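You operate a simulated robot arm through the tools that you are given. There is no shell and no other tool. Be economical: measure what you need, move in short steps, check, and stop when the job is done.

Carry out the task below with a simulated robot arm. There is one attempt and no reset: what you move stays moved.

TASK
Pull the gauge drawer open.
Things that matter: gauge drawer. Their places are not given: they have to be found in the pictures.

It is judged by the outcome, as a careful person would: the job done as asked, and still so three seconds after it is handed in. It fails if anything else is knocked over, pushed out of place, dropped, spilled or broken.

THE ROBOT
A 7-joint arm with a two-finger parallel gripper, fixed in place. Base frame: the origin is at the foot of the arm, x ahead of it, y to its left, z up. Lengths are in mm, angles in degrees, forces in N, time in s.
With the tool pointing down near the work surface it reaches from about 300 to 700 mm from the base axis. Its first joint turns from -66.0 to 66.0 degrees. Payload 1.57 kg.
Tool frame: the origin (TCP) lies between the finger pads and is the grasp point; the fingertips stand 30 mm ahead of it; z points along the fingers, y is the line along which they close. The gripper opens to 110 mm. The fingers are 24 mm wide and 12 mm thick; the gripper's body (48 by 112 mm) begins 78 mm behind the TCP.
Orientation is that of the tool frame in the base frame, as a unit quaternion [w, x, y, z]. With the fingers straight down and closing along the base's y, the tool's x points along the base's -x, its y along +y and its z along -z.

THE INTERFACE
- The arm moves only by the tool move_arm. Its argument "increments" is a list that holds one entry, the list of rows, each a list of 7 numbers: the shift along the tool's x, y, z in units of 40 mm (1.0 is 40 mm), then the turn, a rotation vector about the tool's x, y, z in units of 4 degrees (1.0 is 4 degrees), then the finger opening in mm, from 0 to 110. In form: [[[tx, ty, tz, ax, ay, az, hand], ...]]. A call has 1 to 8 rows; each row shifts and turns the commanded pose from where the row before left it, along the tool's axes as they then stand. A call with a number of a shift or a turn outside -1 to 1 is refused whole. A row lasts 0.2 s, in which the tool goes at most 50 mm and 8.6 degrees; a call with a longer step from one row to the next is refused whole, and so is a gripper value outside its range. A pose out of reach is approached as far as the arm can. The call stops where the force on the tool passes 40 N (or 10 N more than at its start, if that is more) or the arm is blocked; 0.2 s more then pass. The fingers move at their own pace (about 108 mm/s each) and stop on an object; they squeeze with about 35 N. The grip force told is the motor's: it shows also when the fingers shut on nothing. Time passes only in rows, and 0.2 s behind the last, so rows that do not move let the fingers close. It gives the time, the measured TCP pose, the force on the tool (base axes), the opening and the grip force at its end, in the units of the frame above (readings bear some noise).
- Cameras (640 x 400 px; columns grow to the right, rows downward): "scene" is fixed at [171.4, -405.8, 1394.2]; the picture's right is [0.66, -0.75, 0.00], its down [-0.50, -0.45, -0.74] and it looks along [0.55, 0.49, -0.67] (base axes); focal length 352 px, centre (320, 200). "wrist" rides on the gripper at [-36, 0, -80] in the tool frame; the picture's right is [0.00, -1.00, 0.00], its down [0.97, 0.00, -0.24] and it looks along [0.24, 0.00, 0.97] (tool axes); focal length 218 px, centre (320, 200).
- get_image(camera): a new picture of that camera. No time passes.
- point_at(camera, pixels): for up to 12 pixels [column, row] of the newest picture of that camera ("zoom" is the newest enlarged one), the place [x, y, z] in the base frame of the surface seen there, good to about 2 mm. No time passes.
- zoom(camera, box): a new picture of the part [left, top, right, bottom] of that camera's present view, enlarged. No time passes.
- close_job(): hands the job in; it is judged then, once.

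Work in short steps. Measure before you move; look again where a grasp or a placing could have gone wrong, and mend it. You have 60 turns and 26 pictures in all, the two below and enlarged ones among them. Open the gripper and draw the arm clear of the work before you hand the job in, unless the task says otherwise; then end with one line.

The tools are called after "Request:" by a JSON object that holds its "method" and its "body". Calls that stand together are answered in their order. move_arm: Moves the arm, as the interface text tells. Its arguments: {"type":"object","properties":{"increments":{"type":"array"}},"required":["increments"]} The other tools are called the same way: get_image (camera) takes a picture; point_at (camera, pixels) gives the place of the surface under pixels of a picture; zoom (camera, box) takes an enlarged picture of a part of a camera's view; close_job () hands the job in.

At the start:

```text
clock: 0.0
ee_pos: [478.3, -61.4, 1012.0]
tcp_rot: [0.0, 0.001, 1.0, 0.0]
wrist_force: [0.7, 0.4, 0.2]
gripper_width: 109.9
gripper_force: 0.2
```

scene: 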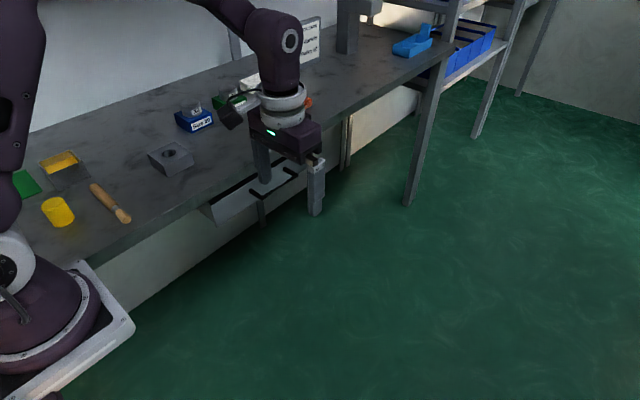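
wrist: 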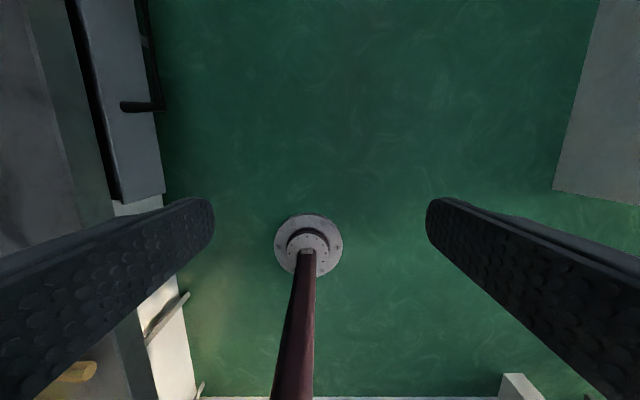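

The drawers seem to hang under the bench's front edge, around (250,195) in the scene picture. I enlarge that area to find labels and handles.

Request:
{"method": "zoom", "body": {"camera": "scene", "box": [180, 130, 360, 242]}}

Request:
{"method": "zoom", "body": {"camera": "wrist", "box": [0, 0, 240, 150]}}

```text
3.56 times, centred on (270, 186) of scene
```

zoom: 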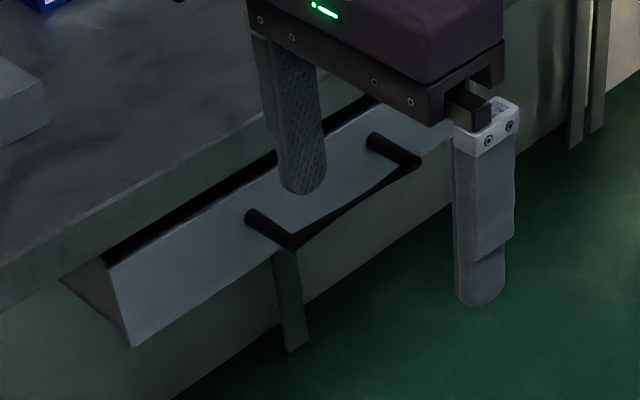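

```text
2.67 times, centred on (120, 75) of wrist
```

zoom: 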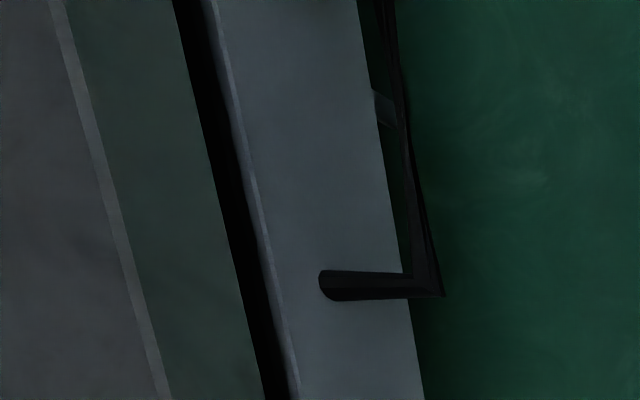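

The drawer front with a dark bow handle is visible. I measure the handle and the face in both pictures.

Request:
{"method": "point_at", "body": {"camera": "scene", "pixels": [[261.6, 198.6], [296.5, 176], [250.5, 190.8], [285, 169.2], [272, 192.5], [280, 187.2], [236, 208], [217.5, 225.5], [212, 206], [265, 195], [230, 190], [200, 202]]}}

Request:
{"method": "point_at", "body": {"camera": "zoom", "pixels": [[428, 285], [330, 285], [416, 200], [400, 120], [390, 30], [300, 200], [232, 100], [275, 300], [100, 200], [70, 60], [150, 370], [410, 340]]}}

```text
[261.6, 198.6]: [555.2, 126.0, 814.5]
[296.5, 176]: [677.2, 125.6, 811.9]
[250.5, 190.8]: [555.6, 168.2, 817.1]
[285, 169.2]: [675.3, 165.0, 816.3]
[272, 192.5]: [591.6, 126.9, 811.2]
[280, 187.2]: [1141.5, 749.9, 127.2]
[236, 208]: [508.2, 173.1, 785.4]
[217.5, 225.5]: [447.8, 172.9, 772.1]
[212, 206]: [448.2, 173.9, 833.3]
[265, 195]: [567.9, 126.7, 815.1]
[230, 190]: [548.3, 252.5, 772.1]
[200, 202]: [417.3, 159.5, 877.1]
```

```text
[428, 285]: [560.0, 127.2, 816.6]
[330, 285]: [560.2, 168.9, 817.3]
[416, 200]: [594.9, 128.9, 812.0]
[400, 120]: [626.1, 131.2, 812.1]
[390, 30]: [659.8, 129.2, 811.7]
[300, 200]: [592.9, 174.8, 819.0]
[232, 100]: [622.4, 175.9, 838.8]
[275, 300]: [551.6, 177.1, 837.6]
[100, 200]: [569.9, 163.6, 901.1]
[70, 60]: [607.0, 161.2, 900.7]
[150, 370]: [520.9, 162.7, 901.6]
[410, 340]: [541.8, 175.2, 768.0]
```

The bar lies along x (about 557–677) at y≈128, z≈812, with the drawer face at y≈174. Before acting I check the sign at (310,40) and the rest of the bench for other drawers.

Request:
{"method": "zoom", "body": {"camera": "scene", "box": [170, 10, 350, 122]}}

Request:
{"method": "zoom", "body": {"camera": "scene", "box": [300, 0, 540, 150]}}

```text
3.56 times, centred on (260, 66) of scene
```

zoom: 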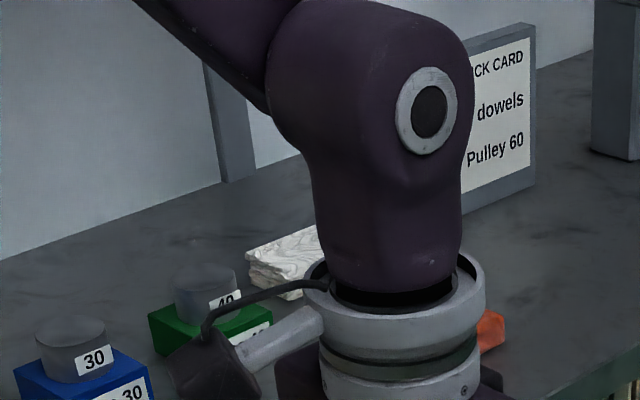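

```text
2.67 times, centred on (420, 75) of scene
```

zoom: 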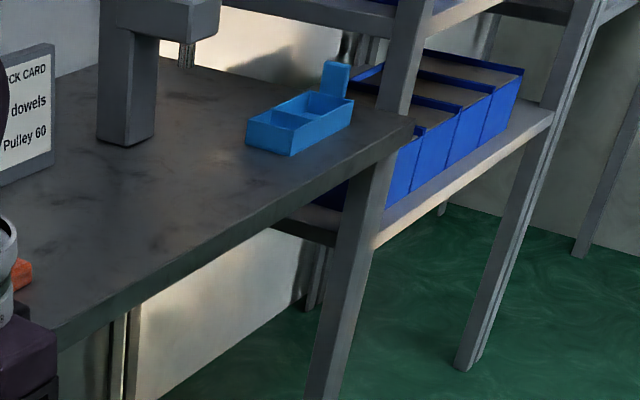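

This is the only drawer under the bench, so it is the right one. I move to a spot above and in front of the handle, narrowing the fingers to 36 mm and tilting 16° so the gripper body clears the bench edge (y≈162, z≈901).

Request:
{"method": "move_arm", "body": {"increments": [[[-0.69, 0.765, 0.375, 0, 0, 0, 36], [-0.69, 0.765, 0.375, 0, 0, 0, 36], [-0.69, 0.765, 0.375, 0, 0, 0, 36], [-0.69, 0.765, 0.375, 0, 0, 0, 36], [-0.69, 0.765, 0.375, -1, 0, 0, 36], [0, 0, 0, -1, 0, 0, 36], [0, 0, 0, -1, 0, 0, 36], [0, 0, 0, -1, 0, 0, 36]]]}}

Request:
{"method": "get_image", "body": {"camera": "wrist"}}

```text
clock: 1.8
ee_pos: [616.7, 91.6, 936.8]
tcp_rot: [0.001, 0.0, 0.99, 0.14]
wrist_force: [0.8, -0.4, 0.7]
gripper_width: 35.8
gripper_force: 0.0
```

```text
19 pictures are left
```

wrist: 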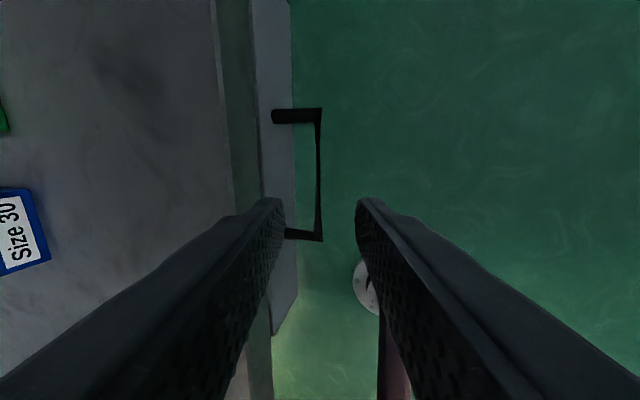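

The tilt is right and the bar (column 319) lies in the mid-plane between the fingers. I go in 120 mm along the tool axis.

Request:
{"method": "move_arm", "body": {"increments": [[[0, 0, 0.6, 0, 0, 0, 36], [0, 0, 0.6, 0, 0, 0, 36], [0, 0, 0.6, 0, 0, 0, 36], [0, 0, 0.6, 0, 0, 0, 36], [0, 0, 0.4, 0, 0, 0, 36], [0, 0, 0.2, 0, 0, 0, 36]]]}}

Request:
{"method": "zoom", "body": {"camera": "scene", "box": [200, 110, 360, 210]}}

Request:
{"method": "get_image", "body": {"camera": "wrist"}}

```text
clock: 3.2
ee_pos: [616.6, 124.5, 821.5]
tcp_rot: [0.001, 0.0, 0.99, 0.139]
wrist_force: [1.3, -0.7, 0.3]
gripper_width: 36.2
gripper_force: 0.0
```

```text
4.00 times, centred on (280, 160) of scene
```

zoom: 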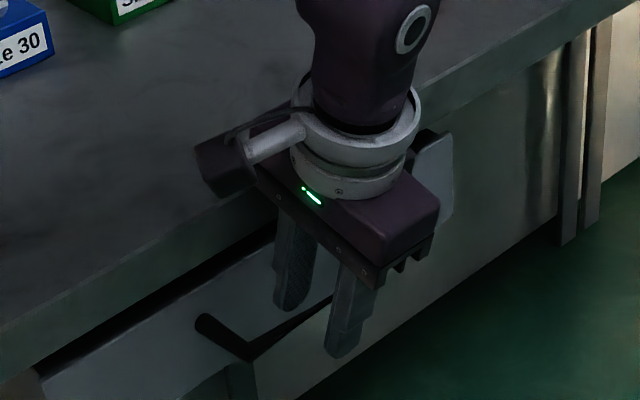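

```text
17 pictures are left
```

wrist: 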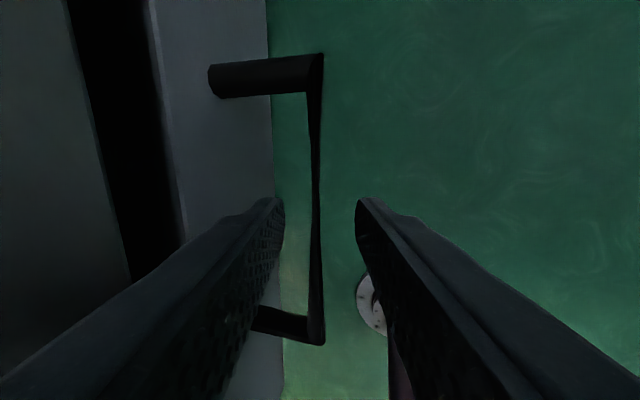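

The bar runs between the fingers without touching them. I close on it.

Request:
{"method": "move_arm", "body": {"increments": [[[0, 0, 0, 0, 0, 0, 0], [0, 0, 0, 0, 0, 0, 0], [0, 0, 0, 0, 0, 0, 0]]]}}

```text
clock: 4.0
ee_pos: [615.3, 124.9, 822.7]
tcp_rot: [0.0, 0.0, 0.99, 0.139]
wrist_force: [0.6, 1.2, 4.4]
gripper_width: 13.8
gripper_force: 30.0
```

The grip holds the bar (13.8 mm, 30 N). I pull straight along −y, gently, 40 mm to begin with.

Request:
{"method": "move_arm", "body": {"increments": [[[0, -0.12, -0.035, 0, 0, 0, 0], [0, -0.24, -0.069, 0, 0, 0, 0], [0, -0.24, -0.069, 0, 0, 0, 0], [0, -0.24, -0.069, 0, 0, 0, 0], [0, -0.12, -0.035, 0, 0, 0, 0]]]}}

Request:
{"method": "zoom", "body": {"camera": "scene", "box": [180, 110, 372, 230]}}

```text
clock: 5.2
ee_pos: [616.1, 83.7, 821.6]
tcp_rot: [0.001, 0.0, 0.99, 0.139]
wrist_force: [5.7, 1.4, 4.9]
gripper_width: 13.7
gripper_force: 29.9
```

```text
3.33 times, centred on (276, 170) of scene
```

zoom: 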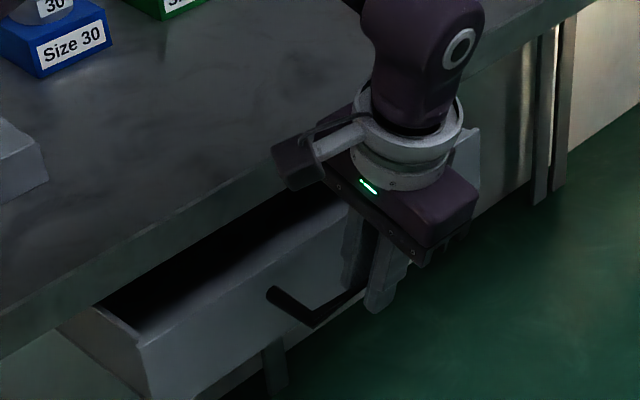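

The drawer slides out freely with little force. I go on another 80 mm.

Request:
{"method": "move_arm", "body": {"increments": [[[0, -0.24, -0.069, 0, 0, 0, 0], [0, -0.24, -0.069, 0, 0, 0, 0], [0, -0.24, -0.069, 0, 0, 0, 0], [0, -0.24, -0.069, 0, 0, 0, 0], [0, -0.24, -0.069, 0, 0, 0, 0], [0, -0.24, -0.069, 0, 0, 0, 0], [0, -0.24, -0.069, 0, 0, 0, 0], [0, -0.24, -0.069, 0, 0, 0, 0]]]}}

Request:
{"method": "get_image", "body": {"camera": "scene"}}

```text
clock: 7.0
ee_pos: [615.7, 4.0, 821.8]
tcp_rot: [0.001, 0.0, 0.99, 0.138]
wrist_force: [8.9, 1.2, -9.6]
gripper_width: 13.8
gripper_force: 30.2
```

```text
15 pictures are left
```

scene: 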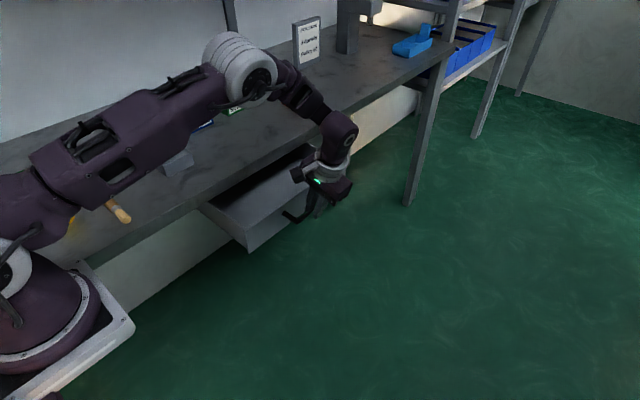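

The drawer is out about 120 mm. I pull on with smaller steps, ready for the end stop.

Request:
{"method": "move_arm", "body": {"increments": [[[0, -0.2, -0.0577, 0, 0, 0, 0], [0, -0.2, -0.0577, 0, 0, 0, 0], [0, -0.2, -0.0577, 0, 0, 0, 0], [0, -0.2, -0.0577, 0, 0, 0, 0], [0, -0.2, -0.0577, 0, 0, 0, 0], [0, -0.2, -0.0577, 0, 0, 0, 0], [0, -0.2, -0.0577, 0, 0, 0, 0], [0, -0.2, -0.0577, 0, 0, 0, 0]]]}}

Request:
{"method": "get_image", "body": {"camera": "scene"}}

```text
clock: 8.8
ee_pos: [617.3, -63.2, 822.0]
tcp_rot: [0.0, 0.0, 0.99, 0.14]
wrist_force: [9.0, 1.9, -19.9]
gripper_width: 13.9
gripper_force: 30.4
```

```text
14 pictures are left
```

scene: 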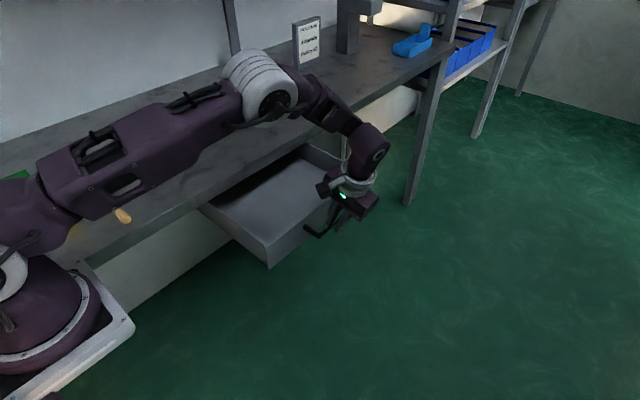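

It is out about 187 mm, and the downward force is growing (−20 N), so I check the drawer's level and whether its back is near.

Request:
{"method": "zoom", "body": {"camera": "scene", "box": [180, 130, 388, 260]}}

Request:
{"method": "get_image", "body": {"camera": "wrist"}}

Request:
{"method": "point_at", "body": {"camera": "scene", "pixels": [[268, 265], [264, 245], [290, 225], [201, 207], [235, 225], [260, 200], [240, 208], [270, 180], [310, 185], [311, 147], [312, 232], [326, 158]]}}

```text
3.08 times, centred on (284, 195) of scene
```

zoom: 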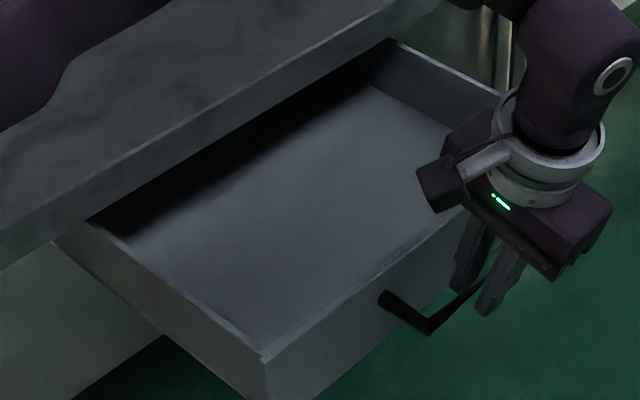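

```text
12 pictures are left
```

wrist: 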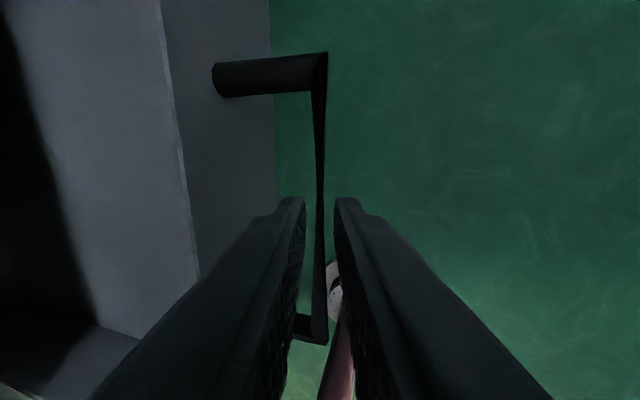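

```text
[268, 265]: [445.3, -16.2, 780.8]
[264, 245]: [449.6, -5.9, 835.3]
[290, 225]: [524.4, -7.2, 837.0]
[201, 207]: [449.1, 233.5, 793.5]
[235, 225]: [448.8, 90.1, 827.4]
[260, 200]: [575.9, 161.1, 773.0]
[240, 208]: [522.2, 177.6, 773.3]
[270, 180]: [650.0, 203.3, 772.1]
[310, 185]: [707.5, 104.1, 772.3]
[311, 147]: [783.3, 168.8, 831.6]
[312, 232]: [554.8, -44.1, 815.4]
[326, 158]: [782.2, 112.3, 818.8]
```

The drawer is level and running true, with no end stop yet. I pull another 40 mm carefully.

Request:
{"method": "move_arm", "body": {"increments": [[[0, -0.16, -0.046, 0, 0, 0, 0], [0, -0.16, -0.046, 0, 0, 0, 0], [0, -0.16, -0.046, 0, 0, 0, 0], [0, -0.16, -0.046, 0, 0, 0, 0], [0, -0.16, -0.046, 0, 0, 0, 0], [0, -0.16, -0.046, 0, 0, 0, 0]]]}}

Request:
{"method": "zoom", "body": {"camera": "scene", "box": [180, 130, 404, 270]}}

```text
clock: 10.2
ee_pos: [616.5, -100.7, 823.3]
tcp_rot: [0.0, 0.0, 0.99, 0.139]
wrist_force: [2.6, 1.0, -2.5]
gripper_width: 13.7
gripper_force: 29.9
```

```text
2.86 times, centred on (292, 200) of scene
```

zoom: 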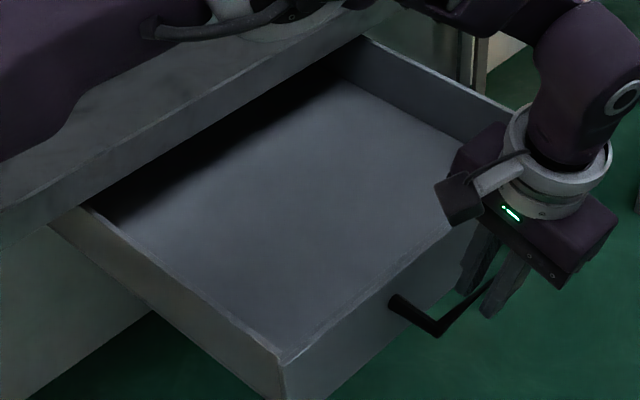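

The drawer is out about 225 mm, mostly open, and there is no resistance. I release by opening the fingers to 36 mm and then back out 120 mm along the tool axis.

Request:
{"method": "move_arm", "body": {"increments": [[[0, 0, 0, 0, 0, 0, 36], [0, 0, 0, 0, 0, 0, 36], [0, 0, -0.3, 0, 0, 0, 36], [0, 0, -0.6, 0, 0, 0, 36], [0, 0, -0.7, 0, 0, 0, 36], [0, 0, -0.7, 0, 0, 0, 36], [0, 0, -0.7, 0, 0, 0, 36]]]}}

Request:
{"method": "get_image", "body": {"camera": "scene"}}

```text
clock: 11.8
ee_pos: [615.5, -134.4, 937.1]
tcp_rot: [0.001, 0.0, 0.99, 0.14]
wrist_force: [-0.4, 0.2, -0.1]
gripper_width: 36.1
gripper_force: 0.1
```

```text
10 pictures are left
```

scene: 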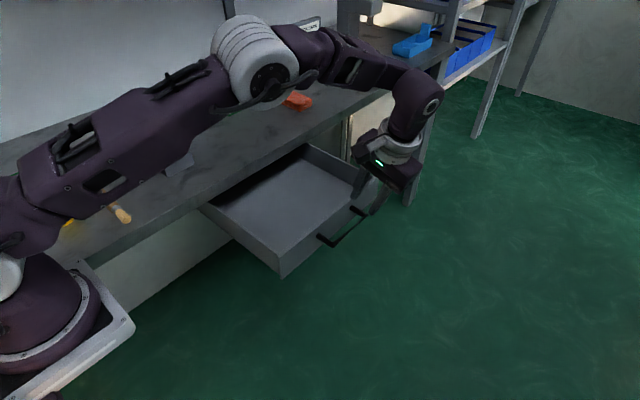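

The drawer stays open and the handle is free. I raise the arm further, let some time pass, and check that the drawer is level and still.

Request:
{"method": "move_arm", "body": {"increments": [[[0, 0, -0.8, 0, 0, 0, 60], [0, 0, -0.8, 0, 0, 0, 110], [0, 0, -0.8, 0, 0, 0, 110], [0, 0, 0, 0, 0, 0, 110], [0, 0, 0, 0, 0, 0, 110], [0, 0, 0, 0, 0, 0, 110]]]}}

Request:
{"method": "get_image", "body": {"camera": "scene"}}

Request:
{"method": "point_at", "body": {"camera": "scene", "pixels": [[279, 259], [320, 226], [237, 227], [215, 212], [324, 240], [355, 213]]}}

```text
clock: 13.2
ee_pos: [616.9, -162.1, 1030.8]
tcp_rot: [0.001, 0.0, 0.99, 0.139]
wrist_force: [0.8, -0.7, 0.0]
gripper_width: 110.1
gripper_force: 0.2
```

```text
9 pictures are left
```

scene: 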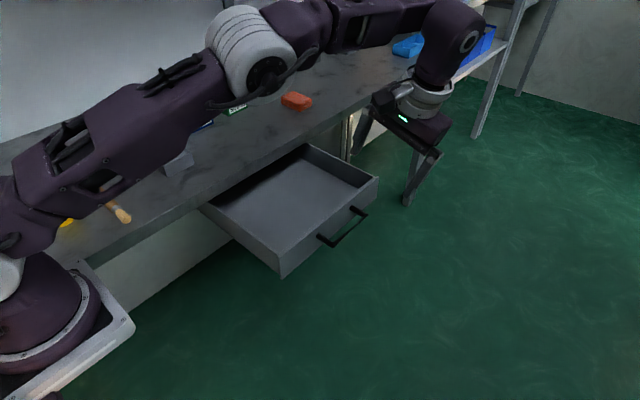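

```text
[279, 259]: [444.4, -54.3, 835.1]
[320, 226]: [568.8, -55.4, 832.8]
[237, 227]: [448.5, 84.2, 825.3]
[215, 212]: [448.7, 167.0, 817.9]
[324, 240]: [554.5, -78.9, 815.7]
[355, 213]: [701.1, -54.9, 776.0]
```

The drawer front sits at y≈−54, level, and it was at y≈174 at the start. Everything I can see on the bench is where it was, and the arm is clear, so I hand the job in.

Request:
{"method": "close_job", "body": {}}

```text
The job is handed in.
```

The gauge drawer is pulled open about 228 mm and has stayed there; the gripper is open and the arm is clear. I didn't reach an end stop, so it may open further.
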